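You operate a simulated robot arm through the tools that you are given. There is no shell and no other tool.

You are at the controls of a simulated robot arm. One attempt, no reset.

JOB
Set each card bin's dial to its count and mark the empty bin.
Fine: mark it by swinging out its grey flap, which uncovers LOW. Leave the tees in their bins.

The check looks at the end state, three seconds after you hand in, the way a careful person would. Anything else that was tipped, shoved, dropped, spilled or broken makes it a failure.

ROBOT AND FRAMES
A 7-joint arm with a fingered hand, fixed in place. Base frame: the origin is at the foot of the arm, x ahead of it, y to its left, z up. Lengths are in mm, angles in rad, forces in N, time in s.
With the tool pointing down near the work surface it reaches from about 100 to 940 mm from the base axis. Its first joint turns from -2.007 to 2.007 rad. Payload 5 kg.
Tool frame: the origin (TCP) lies between the finger pads and is the grasp point; the fingertips stand 32 mm ahead of it; z points along the fingers, y is the line along which they close. The gripper opens to 160 mm. The gripper's body begins 89 mm behind the TCP. The gripper is a hand of 4 fingers: y runs from the thumb to the fingers, the wrist lies at [0, 0, -267] in the tool frame.
Orientation is that of the tool frame in the base frame, as a unit quaternion [w, x, y, z]. With the fingers straight down and closing along the base's y, the tool's x points along the base's -x, its y along +y and its z along -z.

CONTROLS
- The arm moves only by the tool drive_tool. Its argument "targets" is a list of rows, each a list of 6 numbers: the shift along the tool's x, y, z in mm, then the turn, a rotation vector about the tool's x, y, z in rad. In form: [[tx, ty, tz, rx, ry, rz], ...]. A call has 1 to 20 rows; each row is the pose to reach, as a shift and turn from the pose commanded when the call began, along the tool's axes at that moment. A row lasts 0.2 s, in which the tool goes at most 50 mm and 0.15 rad; a call with a longer step from one row to the next is refused whole. Where a pose cannot be reached the arm comes as near as it can. A force on the tool above 90 N (or 10 N above the force at the start of the call, whichever is more), or a blocked arm, ends the call early, and 0.2 s more pass. In this call time passes only in rows, and 0.2 s behind the last. The reply holds the time, the measured pose of the TCP, the force on the tool along the base axes, the opening and the grip force, in the units named above and with some noise, with the torque about the TCP (base axes, N m) and any sound that the robot's microphone picked up.
- Cameras (640 x 400 px; columns grow to the right, rows downward): "scene" is fixed at [219.7, -498.6, 1448.4]; the picture's right is [0.93, -0.38, 0.00], its down [-0.16, -0.39, -0.91] and it looks along [0.34, 0.84, -0.42] (base axes); focal length 348 px, centre (320, 200). "wrist" rides on the gripper at [80, -4, -114] in the tool frame; the picture's right is [0.05, 1.00, 0.00], its down [-0.82, 0.04, -0.58] and it looks along [-0.58, 0.03, 0.82] (tool axes); focal length 265 px, centre (320, 200). There is no depth. A picture from a camera that has moved, and an enlarged one, comes with that camera's place and axes in the base frame and with its lens.
- grab_frame(camera): a new picture of that camera. It takes no simulated time.
- slide_trunk(by): slides the trunk up (or, below 0, down) by that many mm; the arm rides with it, the base frame stays. It gives what a move gives, with no picture.
- move_fingers(finger1, finger2, finger3, thumb_bend): sets how far each is bent, from 0 (flat) to 1 (curled in); at 0.3 the hand is open as for a grip, at 0.7 the pads meet at the TCP. One left out holds its place. A second passes; each finger stops where it meets its share of the squeeze, and holds until it gets a number again. It is the only way to open and close the hand. It gives what a move gives, with no picture; readings hold the bend of each and the force on the fingers (four entries, about 0 where the hand has none), thumb and palm.
- zoom(camera, box): a new picture of the part [left, top, right, bottom] of that camera's present view, enlarged. It takes no simulated time.
- close_job(): hands the job in; it is judged then, once.

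Nothing tells you positions but the pictures and the camera data. Unless the task says otherwise, let go and move clear before handing in.

The tools are called after ">>>" as a command line: name --pt "numbers of a row" for each row, then --argument value for the rest, lists and objects as JSON in quotes. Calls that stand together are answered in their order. drive_tool: Moves the arm, as the interface text tells. Its arguments: {"type":"object","properties":{"targets":{"type":"array","items":{"type":"array","items":{"type":"number"}}}},"required":["targets"]} The other tools are called the same way: slide_trunk (by) slides the trunk up or down; move_fingers (finger1, finger2, finger3, thumb_bend) moves the fingers one by one; grab_frame (camera) takes a picture; zoom (camera, box) takes an enlarged picture of a part of a camera's view; close_job () hands the job in.

At the start:

```text
time: 0.0
position: [664.8, 314.3, 1178.6]
orientation: [0.0, 0.0, 1.0, 0.0]
contact_force: [0.0, -0.5, -0.8]
wrist_torque: [-0.03, 0.0, 0.04]
opening: 159.9
gripper_force: 0.0
shape: jaw
bend: [0.3, 0.3, 0.3, 0.3]
finger forces: [0.0, 0.0, 0.0, 0.1, 0.0, 0.1]
trunk travel left (down, up): [-650.0, 340.0]
```

scene: 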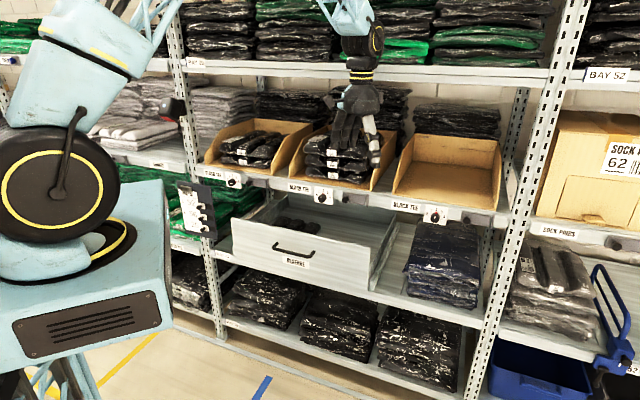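
wrist: 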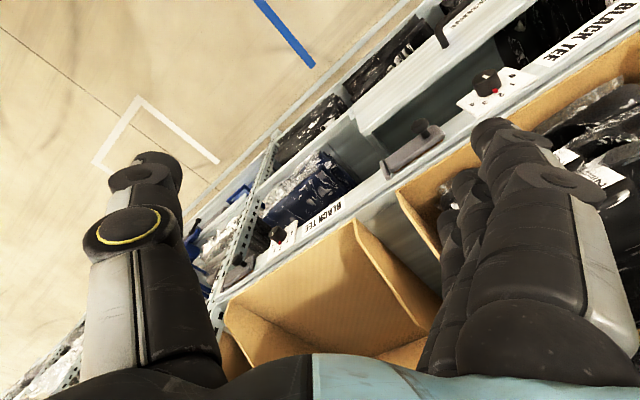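

I see a shelf with three card bins: two hold black tees and the right one looks empty. Each has a small dial plate on the shelf edge below it. I'll zoom in on the bins, the dials and any instruction card before moving.

>>> zoom --camera "scene" --box '[190, 100, 350, 220]'

>>> zoom --camera "scene" --box '[360, 120, 520, 240]'

>>> zoom --camera "scene" --box '[170, 160, 260, 240]'

>>> zoom --camera "wrist" --box '[440, 40, 640, 160]'

>>> zoom --camera "scene" --box '[280, 160, 350, 215]'

```text
3.33 times, centred on (270, 160) of scene
camera zoom: at [219.7, -498.6, 1448.4], right [0.93, -0.38, 0.0], down [-0.16, -0.39, -0.91], along [0.34, 0.84, -0.42], focal length 1160 px, centre (487, 333)
```

zoom: 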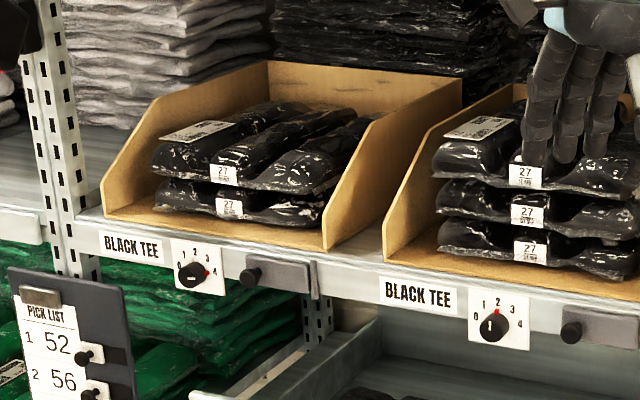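

```text
3.33 times, centred on (440, 180) of scene
camera zoom: at [219.7, -498.6, 1448.4], right [0.93, -0.38, 0.0], down [-0.16, -0.39, -0.91], along [0.34, 0.84, -0.42], focal length 1160 px, centre (-80, 267)
```

zoom: 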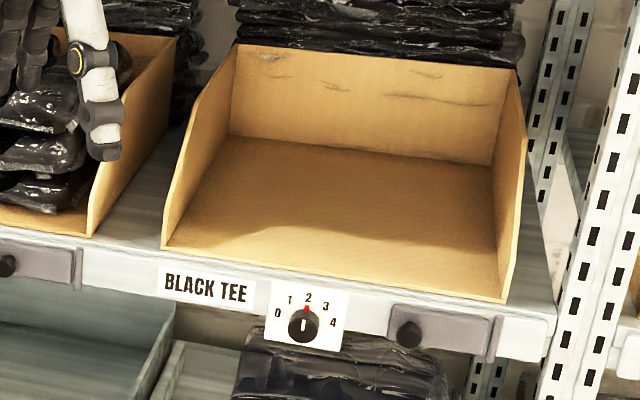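

```text
5.00 times, centred on (215, 200) of scene
camera zoom: at [219.7, -498.6, 1448.4], right [0.93, -0.38, 0.0], down [-0.16, -0.39, -0.91], along [0.34, 0.84, -0.42], focal length 1740 px, centre (845, 200)
```

zoom: 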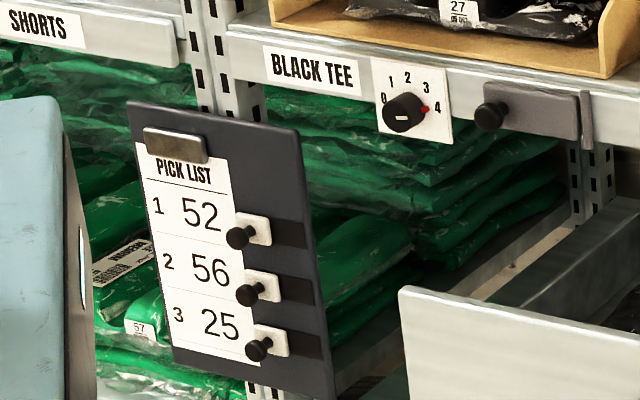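

```text
3.20 times, centred on (540, 100) of wrist
camera zoom: at [583.8, 311.0, 1292.3], right [-0.05, 1.0, 0.0], down [0.82, 0.04, 0.58], along [0.58, 0.03, -0.82], focal length 849 px, centre (-384, 520)
```

zoom: 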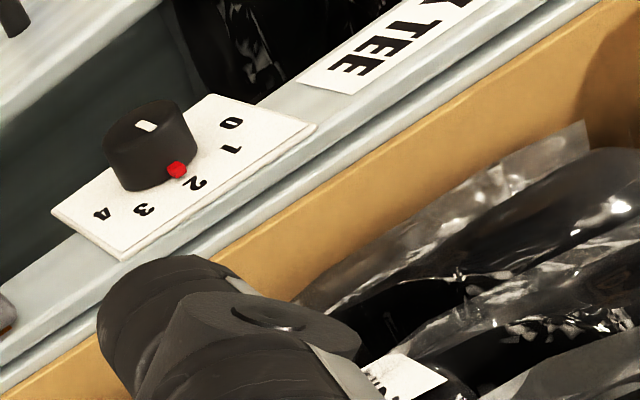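

```text
7.27 times, centred on (315, 188) of scene
camera zoom: at [219.7, -498.6, 1448.4], right [0.93, -0.38, 0.0], down [-0.16, -0.39, -0.91], along [0.34, 0.84, -0.42], focal length 2530 px, centre (356, 291)
```

zoom: 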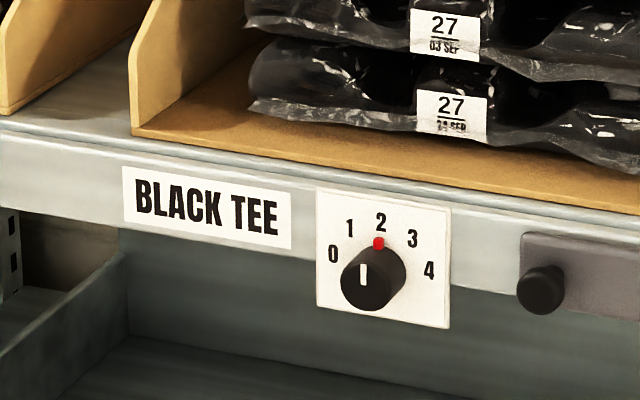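

Two tees show in the left bin, three in the middle and none in the right. The shelf face runs at about 45° in the base frame. I put dial 2 near (639, 517, 943) and dial 3 near (910, 252, 947), so dial 1 should be around (368, 781, 943). I'll back the hand off the shelf first, then turn it to face the shelf with its camera on top.

>>> drive_tool --pt "30 -30 0 0 0 0" --pt "60 -60 0 0 0 0" --pt "90 -90 0 0 0 0"

>>> zoom --camera "scene" --box '[520, 100, 640, 280]'

>>> grab_frame --camera "scene"

```text
time: 0.8
position: [576.4, 223.4, 1177.7]
orientation: [0.0, -0.001, 1.0, -0.001]
contact_force: [-0.3, -0.4, 0.3]
wrist_torque: [0.01, -0.01, 0.0]
opening: 159.7
gripper_force: 0.1
shape: jaw
bend: [0.3, 0.3, 0.3, 0.3]
finger forces: [0.0, 0.0, 0.0, 0.0, 0.0, 0.0]
trunk travel left (down, up): [-650.0, 340.0]
```

```text
2.22 times, centred on (580, 190) of scene
camera zoom: at [219.7, -498.6, 1448.4], right [0.93, -0.38, 0.0], down [-0.16, -0.39, -0.91], along [0.34, 0.84, -0.42], focal length 773 px, centre (-258, 222)
```

zoom: 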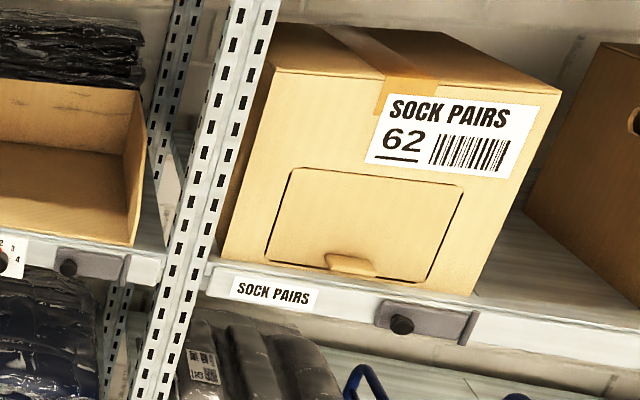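

```text
taken
```

scene: 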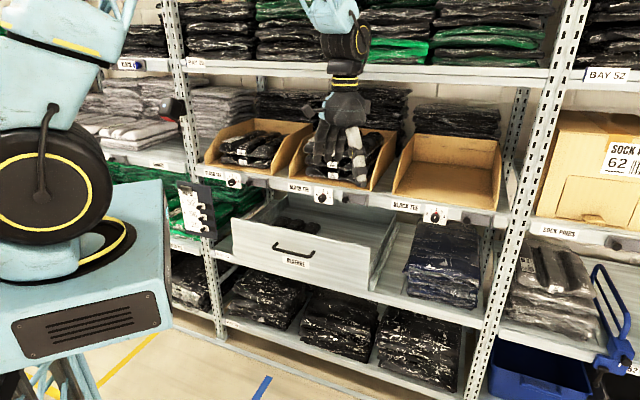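

The sock box has no dial, so only the three tee bins count. Now I'll turn the hand toward horizontal, half the turn first.

>>> drive_tool --pt "0 0 0 -0.0978 0.0405 0.0978" --pt "0 0 0 -0.1956 0.081 0.1956" --pt "0 0 0 -0.2934 0.1215 0.2934" --pt "0 0 0 -0.3912 0.162 0.3912" --pt "0 0 0 -0.489 0.2026 0.489" --pt "0 0 0 -0.5867 0.2431 0.5867" --pt "0 0 0 -0.6845 0.2836 0.6845" --pt "0 0 0 -0.7823 0.3241 0.7823" --pt "0 0 0 -0.8801 0.3646 0.8801"

>>> grab_frame --camera "scene"

>>> grab_frame --camera "wrist"

```text
time: 2.8
position: [577.3, 223.1, 1180.2]
orientation: [-0.17, 0.41, 0.796, 0.411]
contact_force: [0.6, 0.0, 0.3]
wrist_torque: [-0.01, 0.0, 0.0]
opening: 159.7
gripper_force: 0.1
shape: jaw
bend: [0.3, 0.3, 0.3, 0.3]
finger forces: [0.0, 0.0, 0.0, 0.1, 0.0, 0.1]
trunk travel left (down, up): [-650.0, 340.0]
```

```text
taken
```

scene: 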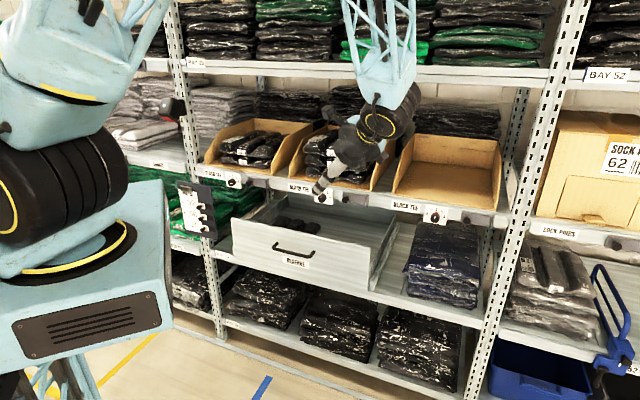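

```text
taken
camera wrist: at [515.0, 173.7, 1294.8], right [0.76, 0.35, 0.55], down [0.49, -0.86, -0.12], along [0.43, 0.36, -0.83], focal length 265 px, centre (320, 200)
```

wrist: 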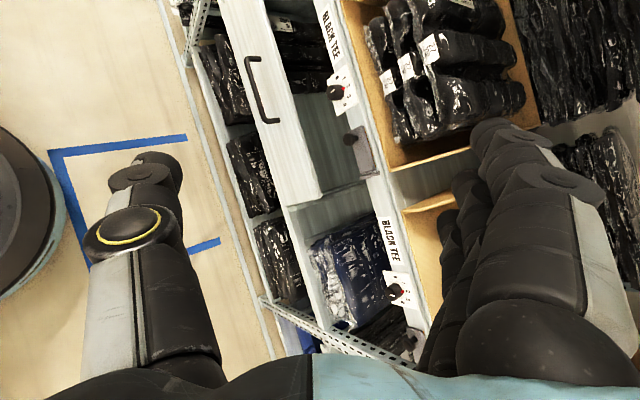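

The turn is tracking well and the middle bin shows three tees. I'll finish the turn.

>>> drive_tool --pt "0 0 0 -0.0978 0.0405 0.0978" --pt "0 0 0 -0.1956 0.081 0.1956" --pt "0 0 0 -0.2934 0.1215 0.2934" --pt "0 0 0 -0.3912 0.162 0.3912" --pt "0 0 0 -0.489 0.2026 0.489" --pt "0 0 0 -0.5867 0.2431 0.5867" --pt "0 0 0 -0.6845 0.2836 0.6845" --pt "0 0 0 -0.7823 0.3241 0.7823" --pt "0 0 0 -0.8801 0.3646 0.8801"

>>> grab_frame --camera "scene"

>>> grab_frame --camera "wrist"

```text
time: 5.0
position: [597.0, 194.2, 1175.9]
orientation: [-0.18, 0.65, 0.355, 0.647]
contact_force: [-0.4, -0.1, 0.5]
wrist_torque: [-0.02, 0.01, 0.0]
opening: 160.1
gripper_force: 0.1
shape: jaw
bend: [0.3, 0.3, 0.3, 0.3]
finger forces: [0.0, 0.0, 0.0, 0.0, 0.0, 0.1]
out of reach, approached as far as the arm can: row 9
trunk travel left (down, up): [-650.0, 340.0]
stopped in row 9: the arm was blocked; the commanded pose is now the measured one
```

```text
taken
```

scene: 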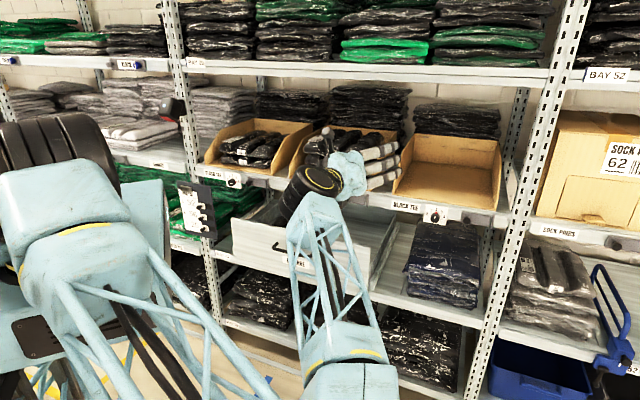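

```text
taken
camera wrist: at [504.1, 137.7, 1263.4], right [0.69, -0.67, 0.28], down [-0.31, -0.62, -0.72], along [0.66, 0.41, -0.63], focal length 265 px, centre (320, 200)
```

wrist: 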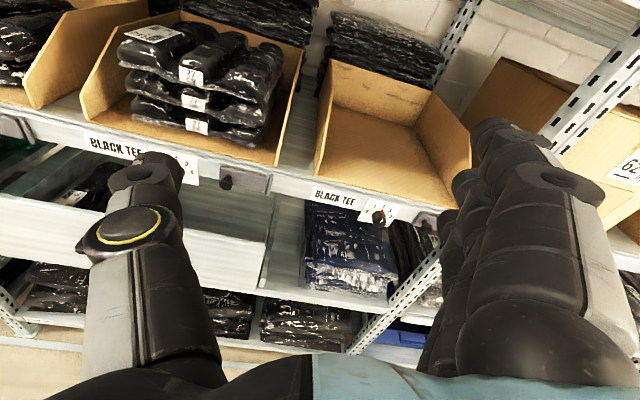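

The wrist came up about 0.25 rad short of having the camera exactly on top, and the elbow has swung below. Nothing in the pictures looks touched. I'll roll back to a side grip with the camera on the left and the fingers above the thumb. That stays away from the roll limit and clears the pick-list board.

>>> drive_tool --pt "0 0 0 -0.0073 0.0078 -0.1342" --pt "0 0 0 -0.0146 0.0155 -0.2683" --pt "0 0 0 -0.0219 0.0233 -0.4025" --pt "0 0 0 -0.0292 0.031 -0.5367" --pt "0 0 0 -0.0365 0.0388 -0.6709" --pt "0 0 0 -0.0438 0.0465 -0.805" --pt "0 0 0 -0.0511 0.0543 -0.9392" --pt "0 0 0 -0.0584 0.062 -1.0734" --pt "0 0 0 -0.0657 0.0698 -1.2075" --pt "0 0 0 -0.073 0.0775 -1.3417"

>>> grab_frame --camera "scene"

>>> grab_frame --camera "wrist"

```text
time: 7.2
position: [597.9, 197.3, 1176.9]
orientation: [0.269, 0.271, 0.651, 0.655]
contact_force: [0.3, 0.2, 0.7]
wrist_torque: [-0.02, 0.02, -0.02]
opening: 159.6
gripper_force: 0.1
shape: jaw
bend: [0.3, 0.3, 0.3, 0.3]
finger forces: [0.1, 0.1, 0.1, 0.1, 0.1, 0.1]
trunk travel left (down, up): [-650.0, 340.0]
```

```text
taken
```

scene: 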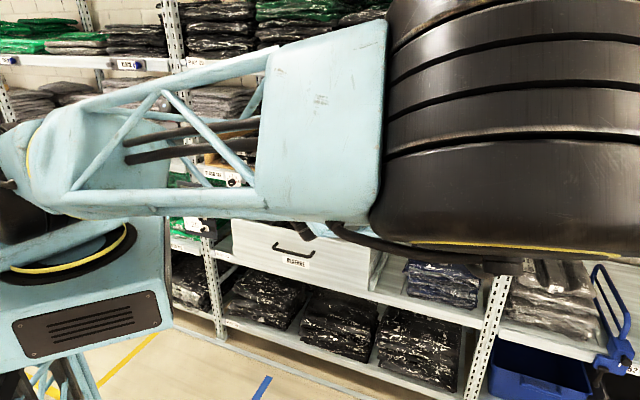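

```text
taken
camera wrist: at [458.4, 174.0, 1171.4], right [-0.04, 0.03, 1.0], down [0.17, -0.98, 0.04], along [0.98, 0.17, 0.03], focal length 265 px, centre (320, 200)
```

wrist: 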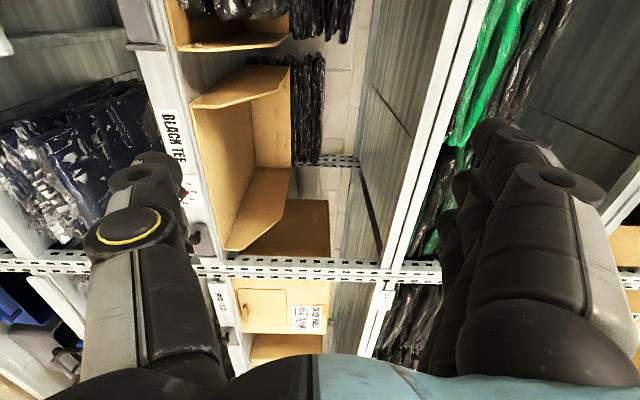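

The hand is level and facing the shelf, and the right bin is clearly empty, but the elbow now blocks the scene camera. I'll roll another quarter turn to put the camera underneath, which should bring the elbow up and out of the way.

>>> drive_tool --pt "0 0 0 0 0 -0.1428" --pt "0 0 0 0 0 -0.2856" --pt "0 0 0 0 0 -0.4284" --pt "0 0 0 0 0 -0.5712" --pt "0 0 0 0 0 -0.714" --pt "0 0 0 0 0 -0.8568" --pt "0 0 0 0 0 -0.9996" --pt "0 0 0 0 0 -1.1424" --pt "0 0 0 0 0 -1.2852" --pt "0 0 0 0 0 -1.428" --pt "0 0 0 0 0 -1.5708"

>>> grab_frame --camera "scene"

>>> grab_frame --camera "wrist"

```text
time: 9.6
position: [598.4, 195.9, 1176.4]
orientation: [0.654, -0.268, 0.653, 0.273]
contact_force: [0.4, -0.1, -0.3]
wrist_torque: [0.02, -0.01, -0.04]
opening: 159.9
gripper_force: 0.1
shape: jaw
bend: [0.3, 0.3, 0.3, 0.3]
finger forces: [0.0, 0.0, 0.0, 0.0, 0.0, 0.1]
trunk travel left (down, up): [-650.0, 340.0]
```

```text
taken
```

scene: 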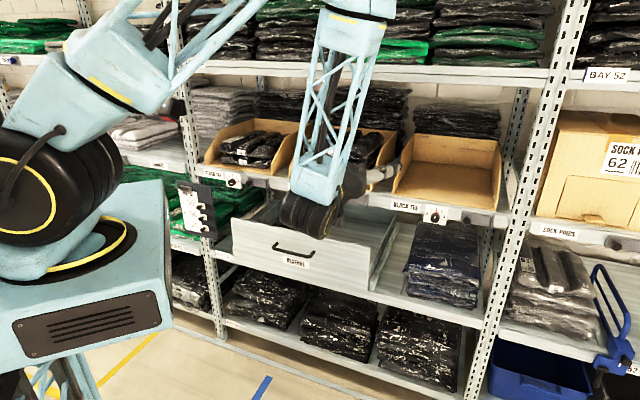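

```text
taken
camera wrist: at [518.2, 114.4, 1094.3], right [-0.71, 0.71, -0.05], down [-0.44, -0.38, 0.81], along [0.56, 0.6, 0.58], focal length 265 px, centre (320, 200)
```

wrist: 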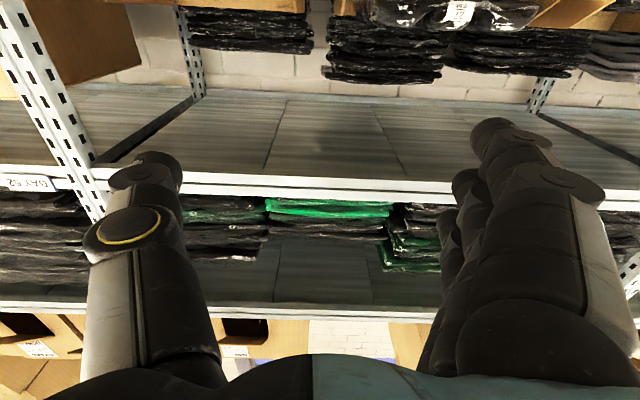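

The elbow is up and the view is clear. Next I'll move in front of dial 2, around u=86, z=943 and 195 mm off the shelf face, for a close look.

>>> drive_tool --pt "29 25 7 0 0 0" --pt "58 50 14 0 0 0" --pt "87 75 21 0 0 0" --pt "116 100 28 0 0 0" --pt "145 125 35 0 0 0" --pt "174 150 42 0 0 0" --pt "203 174 49 0 0 0" --pt "233 198 56 0 0 0"

>>> grab_frame --camera "scene"

>>> grab_frame --camera "wrist"

```text
time: 11.4
position: [496.6, 377.8, 944.9]
orientation: [0.653, -0.269, 0.653, 0.274]
contact_force: [-0.2, 0.3, -0.4]
wrist_torque: [0.01, 0.0, 0.02]
opening: 160.0
gripper_force: 0.0
shape: jaw
bend: [0.3, 0.3, 0.3, 0.3]
finger forces: [0.0, 0.0, 0.0, 0.1, 0.0, 0.0]
trunk travel left (down, up): [-650.0, 340.0]
```

```text
taken
```

scene: 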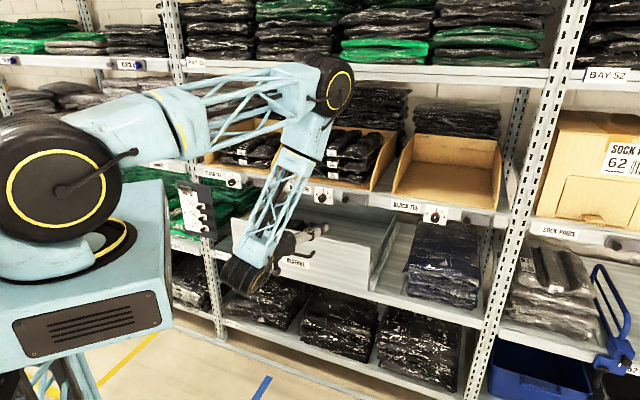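

```text
taken
camera wrist: at [417.0, 295.9, 862.8], right [-0.71, 0.71, -0.05], down [-0.44, -0.38, 0.81], along [0.56, 0.6, 0.58], focal length 265 px, centre (320, 200)
```

wrist: 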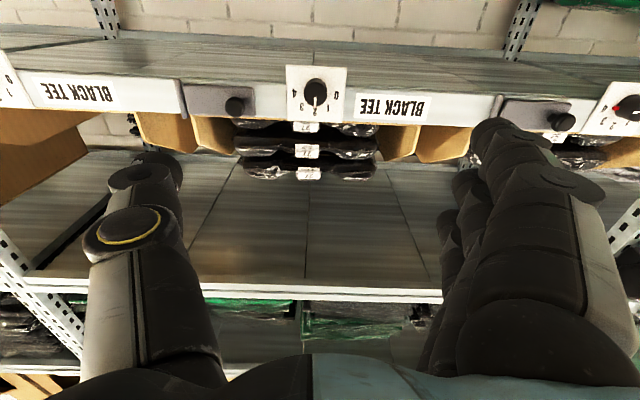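

Dial 2, its flap and dial 1 are in view in the wrist camera, upside down. I'll zoom in on them.

>>> zoom --camera "wrist" --box '[170, 50, 350, 150]'

>>> zoom --camera "wrist" --box '[480, 50, 640, 150]'

>>> zoom --camera "scene" --box '[210, 110, 400, 230]'

```text
3.56 times, centred on (260, 100) of wrist
camera zoom: at [417.0, 295.9, 862.8], right [-0.71, 0.71, -0.05], down [-0.44, -0.38, 0.81], along [0.56, 0.6, 0.58], focal length 944 px, centre (533, 556)
```

zoom: 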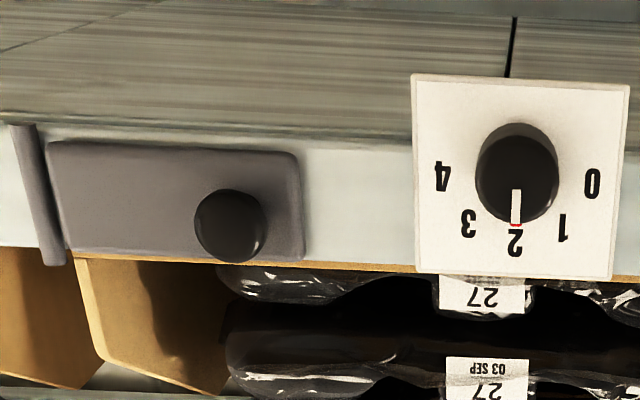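

```text
4.00 times, centred on (560, 100) of wrist
camera zoom: at [417.0, 295.9, 862.8], right [-0.71, 0.71, -0.05], down [-0.44, -0.38, 0.81], along [0.56, 0.6, 0.58], focal length 1062 px, centre (-640, 600)
```

zoom: 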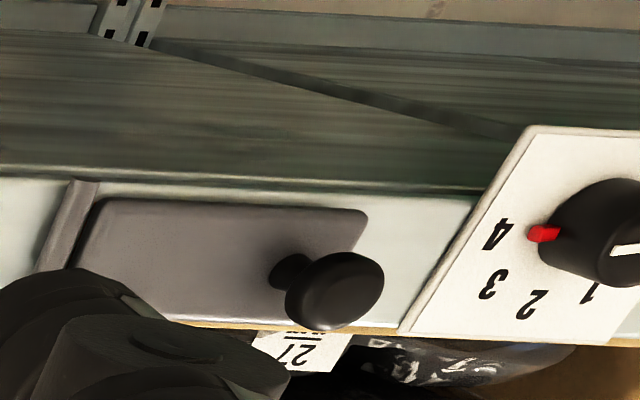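

```text
3.33 times, centred on (305, 170) of scene
camera zoom: at [219.7, -498.6, 1448.4], right [0.93, -0.38, 0.0], down [-0.16, -0.39, -0.91], along [0.34, 0.84, -0.42], focal length 1160 px, centre (370, 300)
```

zoom: 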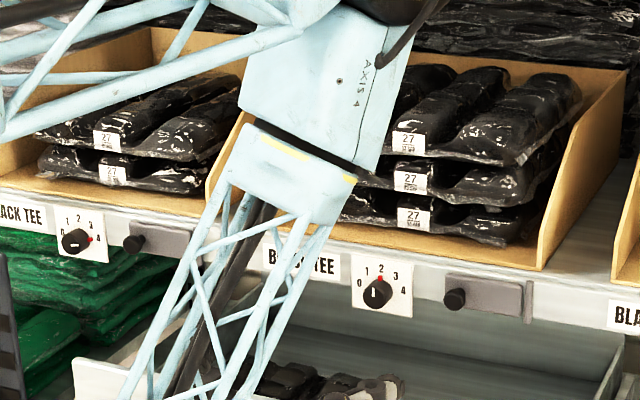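

The marks sit 45° apart, with 2 straight up, 0 at left and 4 at right. Dial 2 reads 2 and needs 3. Dial 1 reads 4 and needs 2. Dial 3 reads 2 and needs 0. I'll pinch each knob with the thumb and middle finger only, so I'll test that hand shape here in free space.

>>> move_fingers --finger1 1.0 --finger2 0.55 --finger3 1.0 --thumb_bend 0.55

>>> grab_frame --camera "wrist"

```text
time: 12.4
position: [496.6, 377.0, 944.6]
orientation: [0.653, -0.268, 0.654, 0.272]
contact_force: [0.0, 0.2, 0.1]
wrist_torque: [0.01, -0.02, -0.01]
opening: 58.5
gripper_force: 0.0
shape: fingers
bend: [1.0, 0.55, 1.0, 0.55]
finger forces: [0.0, 0.0, 0.0, 0.0, 0.0, 0.1]
trunk travel left (down, up): [-650.0, 340.0]
```

```text
taken
camera wrist: at [416.9, 295.7, 863.2], right [-0.71, 0.71, -0.05], down [-0.44, -0.38, 0.81], along [0.56, 0.6, 0.58], focal length 265 px, centre (320, 200)
```

wrist: 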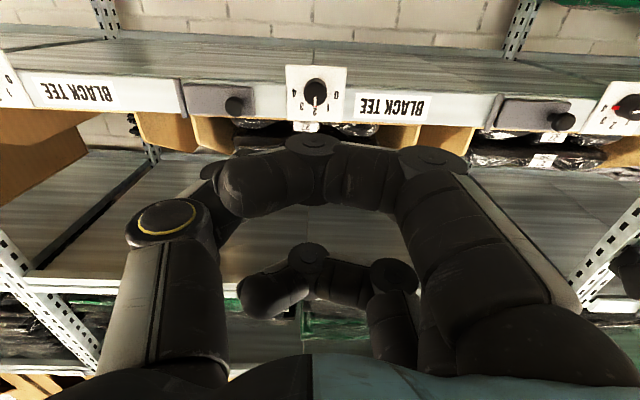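

The curled outer fingers hide the pinch point from the camera. I'll compare with all the fingers at the same bend.

>>> move_fingers --finger1 0.55 --finger2 0.55 --finger3 0.55 --thumb_bend 0.55

>>> grab_frame --camera "wrist"

>>> move_fingers --finger1 0.3 --finger2 0.55 --finger3 0.3 --thumb_bend 0.55

>>> grab_frame --camera "wrist"

>>> zoom --camera "scene" --box '[200, 160, 400, 300]'

```text
time: 13.4
position: [496.5, 377.6, 944.0]
orientation: [0.653, -0.269, 0.653, 0.272]
contact_force: [0.3, -0.5, 0.1]
wrist_torque: [0.0, 0.0, -0.01]
opening: 71.7
gripper_force: 0.1
shape: fingers
bend: [0.55, 0.55, 0.55, 0.55]
finger forces: [0.1, 0.0, 0.0, 0.0, 0.0, 0.0]
trunk travel left (down, up): [-650.0, 340.0]
```

```text
taken
camera wrist: at [416.9, 295.7, 863.2], right [-0.71, 0.71, -0.05], down [-0.44, -0.38, 0.81], along [0.56, 0.6, 0.58], focal length 265 px, centre (320, 200)
```

wrist: 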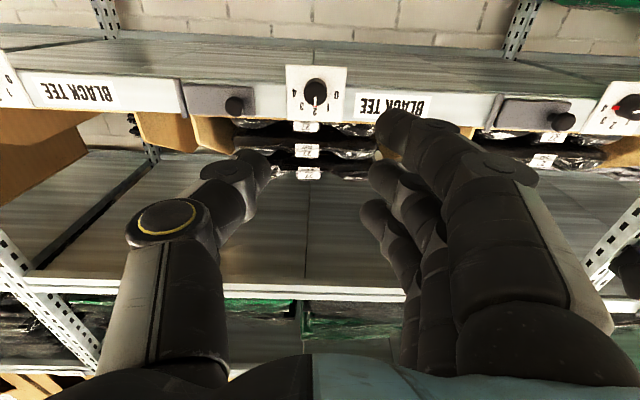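

```text
time: 14.4
position: [496.7, 377.8, 944.7]
orientation: [0.653, -0.269, 0.653, 0.272]
contact_force: [0.8, -0.2, 1.7]
wrist_torque: [0.02, -0.01, 0.03]
opening: 121.1
gripper_force: 0.1
shape: fingers
bend: [0.3, 0.55, 0.3, 0.55]
finger forces: [0.0, 0.1, 0.0, 0.0, 0.1, 0.1]
trunk travel left (down, up): [-650.0, 340.0]
```

```text
taken
camera wrist: at [416.9, 295.7, 863.2], right [-0.71, 0.71, -0.05], down [-0.44, -0.38, 0.81], along [0.56, 0.6, 0.58], focal length 265 px, centre (320, 200)
```

wrist: 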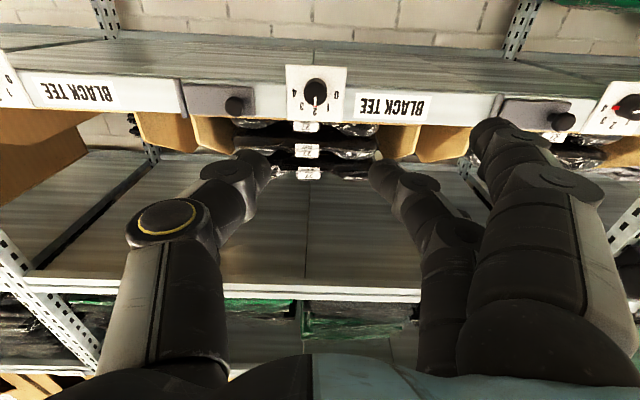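

```text
2.86 times, centred on (300, 230) of scene
camera zoom: at [219.7, -498.6, 1448.4], right [0.93, -0.38, 0.0], down [-0.16, -0.39, -0.91], along [0.34, 0.84, -0.42], focal length 994 px, centre (377, 114)
```

zoom: 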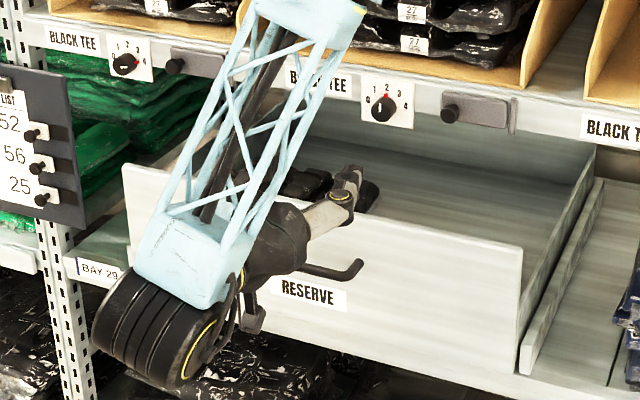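

All fingers at 0.55 leaves the gap visible and keeps the tips level. I'll use that, correct by about 5 mm sideways and 4 mm down, and move 80 mm closer.

>>> move_fingers --finger1 0.55 --finger2 0.55 --finger3 0.55 --thumb_bend 0.55

>>> drive_tool --pt "2 -2 30 0 0 0" --pt "4 -5 60 0 0 0" --pt "4 -5 80 0 0 0" --pt "4 -5 80 0 0 0"

>>> grab_frame --camera "wrist"

>>> zoom --camera "wrist" --box '[220, 50, 420, 175]'

>>> zoom --camera "scene" --box '[240, 150, 400, 250]'

```text
time: 15.4
position: [496.1, 376.7, 944.8]
orientation: [0.653, -0.268, 0.653, 0.273]
contact_force: [0.6, 0.3, -0.3]
wrist_torque: [0.02, 0.02, 0.03]
opening: 72.6
gripper_force: 0.0
shape: fingers
bend: [0.55, 0.55, 0.55, 0.55]
finger forces: [0.0, 0.0, 0.1, 0.0, 0.1, 0.1]
trunk travel left (down, up): [-650.0, 340.0]
```

```text
time: 16.4
position: [558.4, 431.8, 940.6]
orientation: [0.653, -0.269, 0.653, 0.273]
contact_force: [-0.3, -0.1, -0.5]
wrist_torque: [0.0, 0.02, 0.03]
opening: 72.4
gripper_force: 0.0
shape: fingers
bend: [0.55, 0.55, 0.55, 0.55]
finger forces: [0.0, 0.0, 0.0, 0.0, 0.1, 0.1]
trunk travel left (down, up): [-650.0, 340.0]
```

```text
taken
camera wrist: at [478.1, 349.8, 859.0], right [-0.71, 0.71, -0.05], down [-0.44, -0.38, 0.81], along [0.56, 0.6, 0.58], focal length 265 px, centre (320, 200)
```

wrist: 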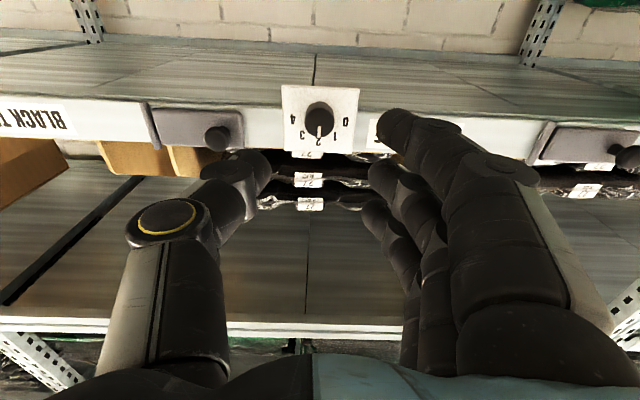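

```text
3.20 times, centred on (320, 112) of wrist
camera zoom: at [478.1, 349.8, 859.0], right [-0.71, 0.71, -0.05], down [-0.44, -0.38, 0.81], along [0.56, 0.6, 0.58], focal length 849 px, centre (320, 480)
```

zoom: 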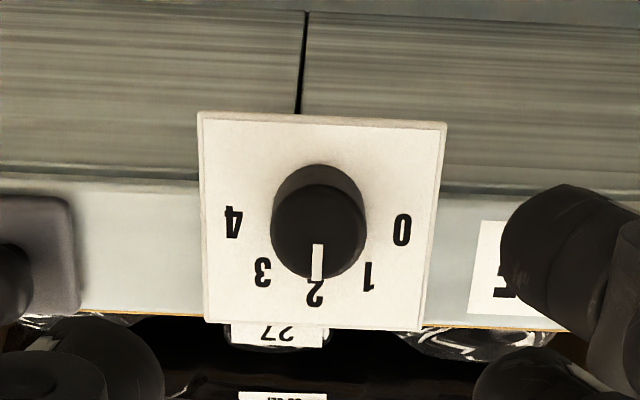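

```text
4.00 times, centred on (320, 200) of scene
camera zoom: at [219.7, -498.6, 1448.4], right [0.93, -0.38, 0.0], down [-0.16, -0.39, -0.91], along [0.34, 0.84, -0.42], focal length 1392 px, centre (320, 200)
```

zoom: 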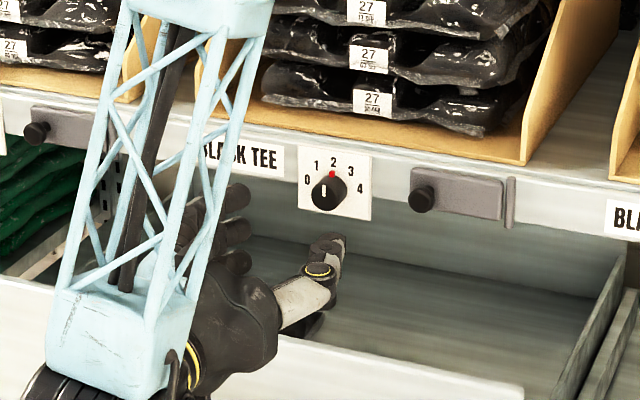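

Refined fit for dial 2: axis at u≈86.7 and z≈936, plate face at n≈828. The marks turn out to be 40° apart, so 0 and 4 sit at ±80°. The knob is about 25 mm wide and 20 mm long. I'll move in most of the way and check.

>>> drive_tool --pt "3 0 30 0 0 0" --pt "3 0 55 0 0 0" --pt "3 0 72 0 0 0" --pt "3 0 72 0 0 0"

>>> grab_frame --camera "wrist"

>>> zoom --camera "wrist" --box '[220, 70, 420, 195]'

>>> zoom --camera "scene" --box '[240, 150, 400, 250]'

```text
time: 17.4
position: [609.7, 481.6, 936.4]
orientation: [0.653, -0.268, 0.653, 0.272]
contact_force: [0.4, -0.1, -0.1]
wrist_torque: [-0.02, 0.01, 0.01]
opening: 72.5
gripper_force: 0.0
shape: fingers
bend: [0.55, 0.55, 0.55, 0.55]
finger forces: [0.1, 0.0, 0.0, 0.0, 0.0, 0.0]
trunk travel left (down, up): [-650.0, 340.0]
```

```text
taken
camera wrist: at [529.3, 399.8, 855.2], right [-0.71, 0.71, -0.05], down [-0.44, -0.38, 0.81], along [0.56, 0.6, 0.58], focal length 265 px, centre (320, 200)
```

wrist: 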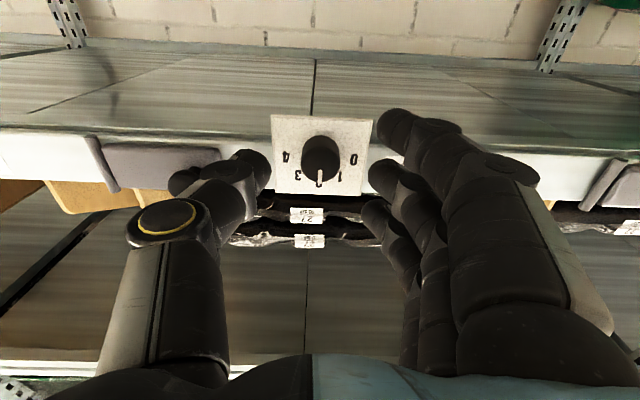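

```text
3.20 times, centred on (320, 132) of wrist
camera zoom: at [529.3, 399.8, 855.2], right [-0.71, 0.71, -0.05], down [-0.44, -0.38, 0.81], along [0.56, 0.6, 0.58], focal length 849 px, centre (320, 416)
```

zoom: 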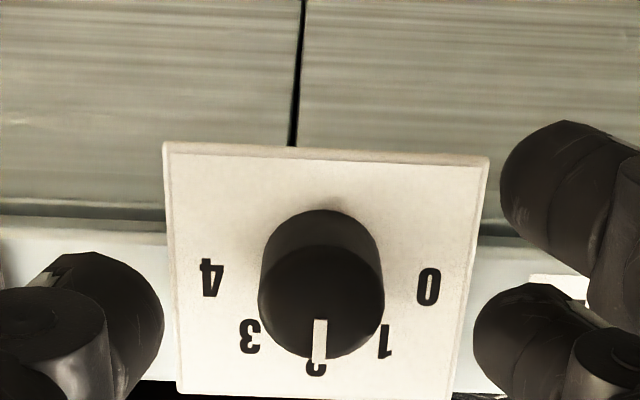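

```text
4.00 times, centred on (320, 200) of scene
camera zoom: at [219.7, -498.6, 1448.4], right [0.93, -0.38, 0.0], down [-0.16, -0.39, -0.91], along [0.34, 0.84, -0.42], focal length 1392 px, centre (320, 200)
```

zoom: 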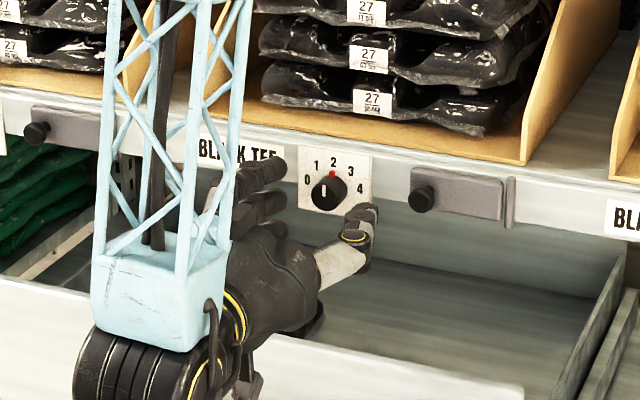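

Three views agree on the plate at n≈832.7 and the dial axis at z≈937.7, with the knob centred between thumb and middle finger. I'll advance 25 mm so the fingertips straddle the knob, then pinch.

>>> drive_tool --pt "-2 1 8 0 0 0" --pt "-2 1 16 0 0 0" --pt "-2 1 25 0 0 0" --pt "-2 1 25 0 0 0"

>>> zoom --camera "wrist" --box '[220, 90, 420, 215]'

>>> zoom --camera "scene" --box '[270, 160, 370, 230]'

```text
time: 18.4
position: [624.6, 498.8, 939.3]
orientation: [0.653, -0.268, 0.653, 0.272]
contact_force: [0.0, 0.5, -0.1]
wrist_torque: [-0.02, -0.01, 0.03]
opening: 72.3
gripper_force: 0.1
shape: fingers
bend: [0.55, 0.55, 0.55, 0.55]
finger forces: [0.0, 0.0, 0.1, 0.0, 0.0, 0.0]
trunk travel left (down, up): [-650.0, 340.0]
```

```text
3.20 times, centred on (320, 152) of wrist
camera zoom: at [545.0, 417.4, 858.0], right [-0.71, 0.71, -0.05], down [-0.44, -0.38, 0.81], along [0.56, 0.6, 0.58], focal length 849 px, centre (320, 352)
```

zoom: 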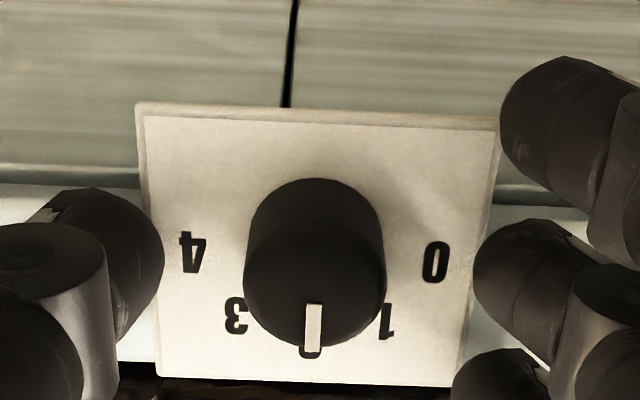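

```text
5.71 times, centred on (320, 195) of scene
camera zoom: at [219.7, -498.6, 1448.4], right [0.93, -0.38, 0.0], down [-0.16, -0.39, -0.91], along [0.34, 0.84, -0.42], focal length 1988 px, centre (320, 229)
```

zoom: 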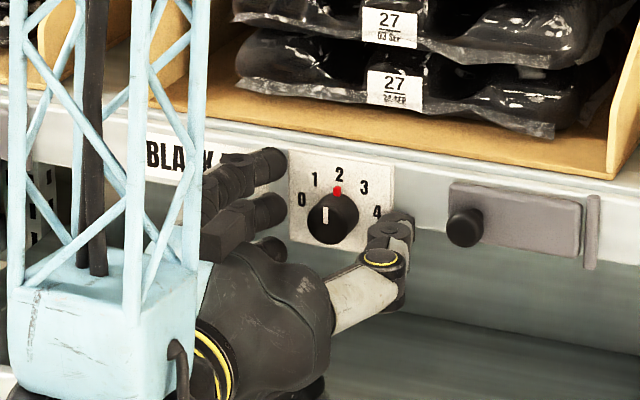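

The knob sits between the thumb and middle finger with the fingertips about 6 mm off the plate. I'll close the pinch.

>>> move_fingers --finger2 0.68 --thumb_bend 0.68

>>> zoom --camera "wrist" --box '[220, 90, 420, 215]'

```text
time: 19.4
position: [626.0, 498.4, 940.3]
orientation: [0.653, -0.269, 0.653, 0.273]
contact_force: [4.8, 0.3, 0.9]
wrist_torque: [0.0, 0.01, -0.05]
opening: 56.6
gripper_force: 5.4
shape: fingers
bend: [0.55, 0.64, 0.55, 0.66]
finger forces: [0.1, 3.9, 0.1, 0.0, 6.8, 0.0]
trunk travel left (down, up): [-650.0, 340.0]
```

```text
3.20 times, centred on (320, 152) of wrist
camera zoom: at [545.4, 417.2, 857.9], right [-0.71, 0.71, -0.05], down [-0.44, -0.38, 0.81], along [0.56, 0.59, 0.58], focal length 849 px, centre (320, 352)
```

zoom: 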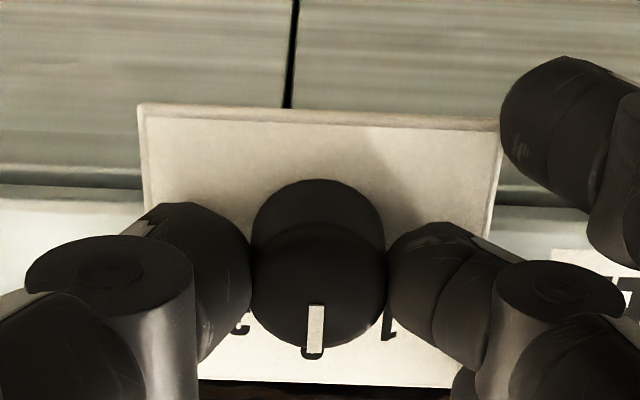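

The pinch is on at about 4 N and 7 N, slightly biased toward the finger side. I'll shift 1.5 mm to balance it and start turning clockwise, watching the white pointer.

>>> drive_tool --pt "0 1.5 0 0 0 0" --pt "0 1.5 0 0 0 0.1" --pt "0 1.5 0 0 0 0.2" --pt "0 1.5 0 0 0 0.3"

>>> zoom --camera "wrist" --box '[220, 90, 420, 215]'

>>> zoom --camera "scene" --box '[270, 160, 370, 230]'

```text
time: 20.4
position: [622.8, 499.7, 938.7]
orientation: [0.605, -0.167, 0.687, 0.368]
contact_force: [6.4, -1.8, 1.5]
wrist_torque: [0.01, -0.06, -0.11]
opening: 57.5
gripper_force: 5.6
shape: fingers
bend: [0.55, 0.65, 0.55, 0.66]
finger forces: [0.1, 2.4, 0.1, 0.0, 8.4, 0.0]
trunk travel left (down, up): [-650.0, 340.0]
```

```text
3.20 times, centred on (320, 152) of wrist
camera zoom: at [527.0, 435.2, 860.2], right [-0.68, 0.68, 0.25], down [-0.26, -0.56, 0.79], along [0.68, 0.47, 0.56], focal length 849 px, centre (320, 352)
```

zoom: 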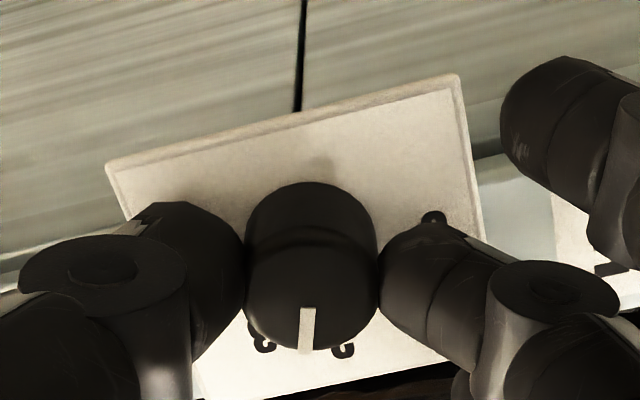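

```text
5.71 times, centred on (320, 195) of scene
camera zoom: at [219.7, -498.6, 1448.4], right [0.93, -0.38, 0.0], down [-0.16, -0.39, -0.91], along [0.34, 0.84, -0.42], focal length 1988 px, centre (320, 229)
```

zoom: 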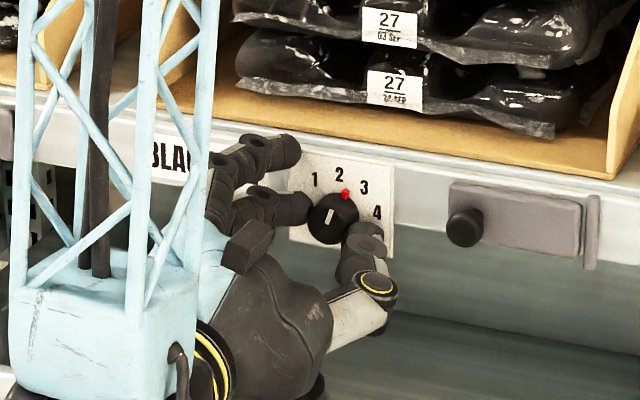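

The knob is turning with the hand, with the pointer now between 2 and 3, but my balance shift went the wrong way. I'll correct it by 2.5 mm the other way and turn to the full 40°.

>>> drive_tool --pt "0 -1.5 0 0 0 0.1" --pt "0 -2.5 0 0 0 0.2" --pt "0 -2.5 0 0 0 0.3" --pt "0 -2.5 0 0 0 0.4" --pt "0 -2.5 0 0 0 0.4"

>>> zoom --camera "wrist" --box '[220, 90, 420, 215]'

>>> zoom --camera "scene" --box '[270, 160, 370, 230]'

```text
time: 21.6
position: [624.8, 498.9, 938.3]
orientation: [0.52, -0.028, 0.706, 0.481]
contact_force: [1.0, 0.8, 1.3]
wrist_torque: [0.04, -0.08, 0.03]
opening: 55.5
gripper_force: 5.0
shape: fingers
bend: [0.55, 0.65, 0.55, 0.66]
finger forces: [0.1, 5.4, 0.1, 0.0, 4.7, 0.1]
trunk travel left (down, up): [-650.0, 340.0]
```

```text
3.20 times, centred on (320, 152) of wrist
camera zoom: at [507.8, 454.4, 873.4], right [-0.56, 0.56, 0.61], down [-0.06, -0.76, 0.65], along [0.83, 0.33, 0.46], focal length 849 px, centre (320, 352)
```

zoom: 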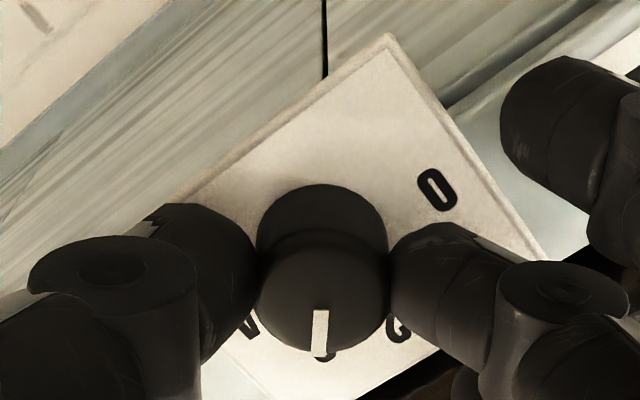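

```text
5.71 times, centred on (320, 195) of scene
camera zoom: at [219.7, -498.6, 1448.4], right [0.93, -0.38, 0.0], down [-0.16, -0.39, -0.91], along [0.34, 0.84, -0.42], focal length 1988 px, centre (320, 229)
```

zoom: 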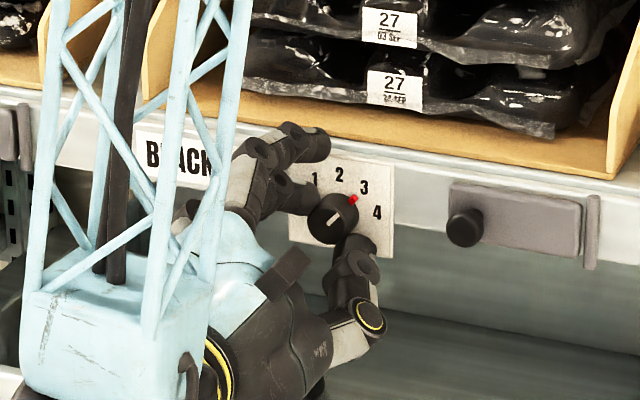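

The red pin now lines up with 3 and the grip is balanced. I'll release and check that the pointer stays there.

>>> move_fingers --finger2 0.55 --thumb_bend 0.55

>>> zoom --camera "wrist" --box '[220, 90, 420, 215]'

>>> zoom --camera "scene" --box '[270, 160, 370, 230]'

```text
time: 22.6
position: [625.0, 498.6, 939.0]
orientation: [0.52, -0.028, 0.706, 0.479]
contact_force: [0.5, 0.1, -0.5]
wrist_torque: [-0.02, 0.02, 0.0]
opening: 72.0
gripper_force: 0.0
shape: fingers
bend: [0.55, 0.55, 0.55, 0.55]
finger forces: [0.0, 0.0, 0.0, 0.0, 0.0, 0.0]
trunk travel left (down, up): [-650.0, 340.0]
```

```text
3.20 times, centred on (320, 152) of wrist
camera zoom: at [508.1, 454.2, 873.5], right [-0.56, 0.56, 0.61], down [-0.06, -0.76, 0.65], along [0.82, 0.33, 0.46], focal length 849 px, centre (320, 352)
```

zoom: 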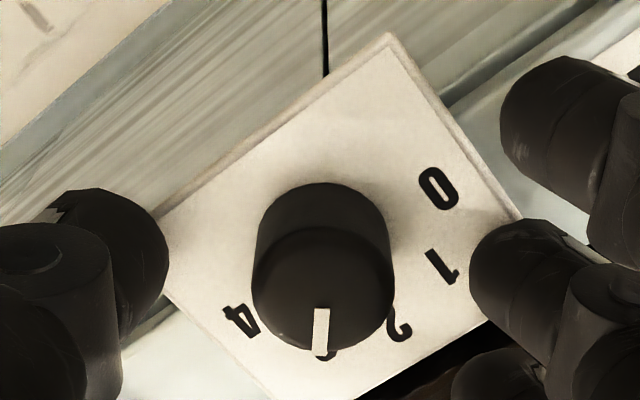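

```text
5.71 times, centred on (320, 195) of scene
camera zoom: at [219.7, -498.6, 1448.4], right [0.93, -0.38, 0.0], down [-0.16, -0.39, -0.91], along [0.34, 0.84, -0.42], focal length 1988 px, centre (320, 229)
```

zoom: 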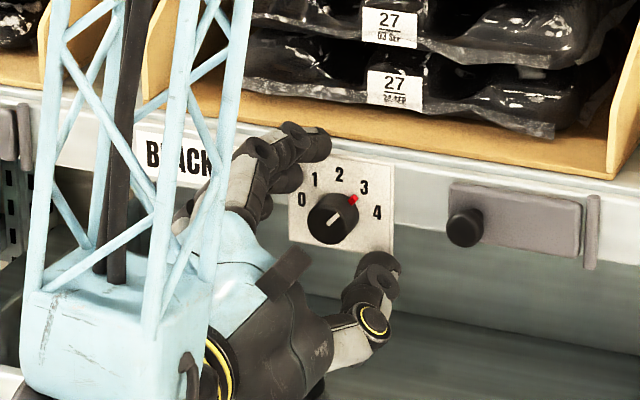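

Dial 2 reads 3 and stays there. I'll back out 80 mm and unroll the wrist.

>>> drive_tool --pt "0 0 -30 0 0 0" --pt "0 0 -80 0 0 0" --pt "0 0 -80 0 0 -0.14" --pt "0 0 -80 0 0 -0.28" --pt "0 0 -80 0 0 -0.42" --pt "0 0 -80 0 0 -0.56" --pt "0 0 -80 0 0 -0.7" --pt "0 0 -80 0 0 -0.7"

>>> zoom --camera "scene" --box '[270, 160, 370, 230]'

>>> grab_frame --camera "wrist"

```text
time: 24.4
position: [567.9, 442.8, 939.7]
orientation: [0.654, -0.269, 0.653, 0.272]
contact_force: [0.0, 0.4, 0.5]
wrist_torque: [-0.01, -0.03, 0.05]
opening: 71.7
gripper_force: 0.1
shape: fingers
bend: [0.55, 0.55, 0.55, 0.55]
finger forces: [0.0, 0.0, 0.0, 0.0, 0.0, 0.0]
trunk travel left (down, up): [-650.0, 340.0]
```

```text
5.71 times, centred on (320, 195) of scene
camera zoom: at [219.7, -498.6, 1448.4], right [0.93, -0.38, 0.0], down [-0.16, -0.39, -0.91], along [0.34, 0.84, -0.42], focal length 1988 px, centre (320, 229)
```

zoom: 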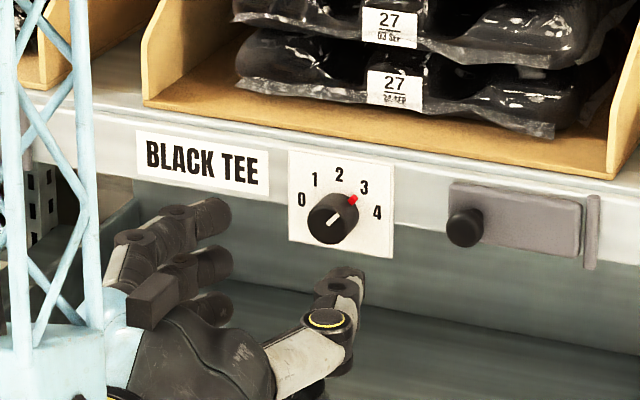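

```text
taken
camera wrist: at [488.4, 360.4, 857.2], right [-0.71, 0.71, -0.05], down [-0.44, -0.38, 0.81], along [0.56, 0.6, 0.58], focal length 265 px, centre (320, 200)
```

wrist: 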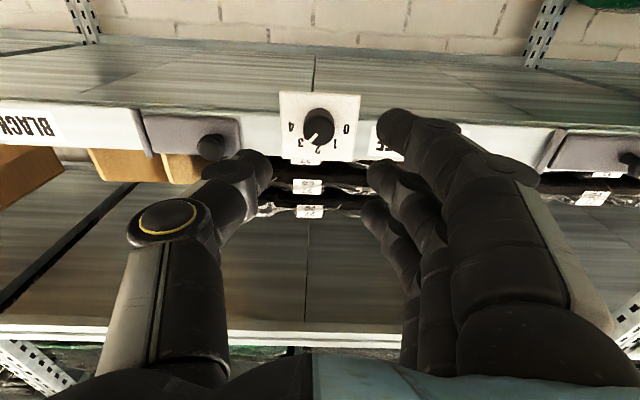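

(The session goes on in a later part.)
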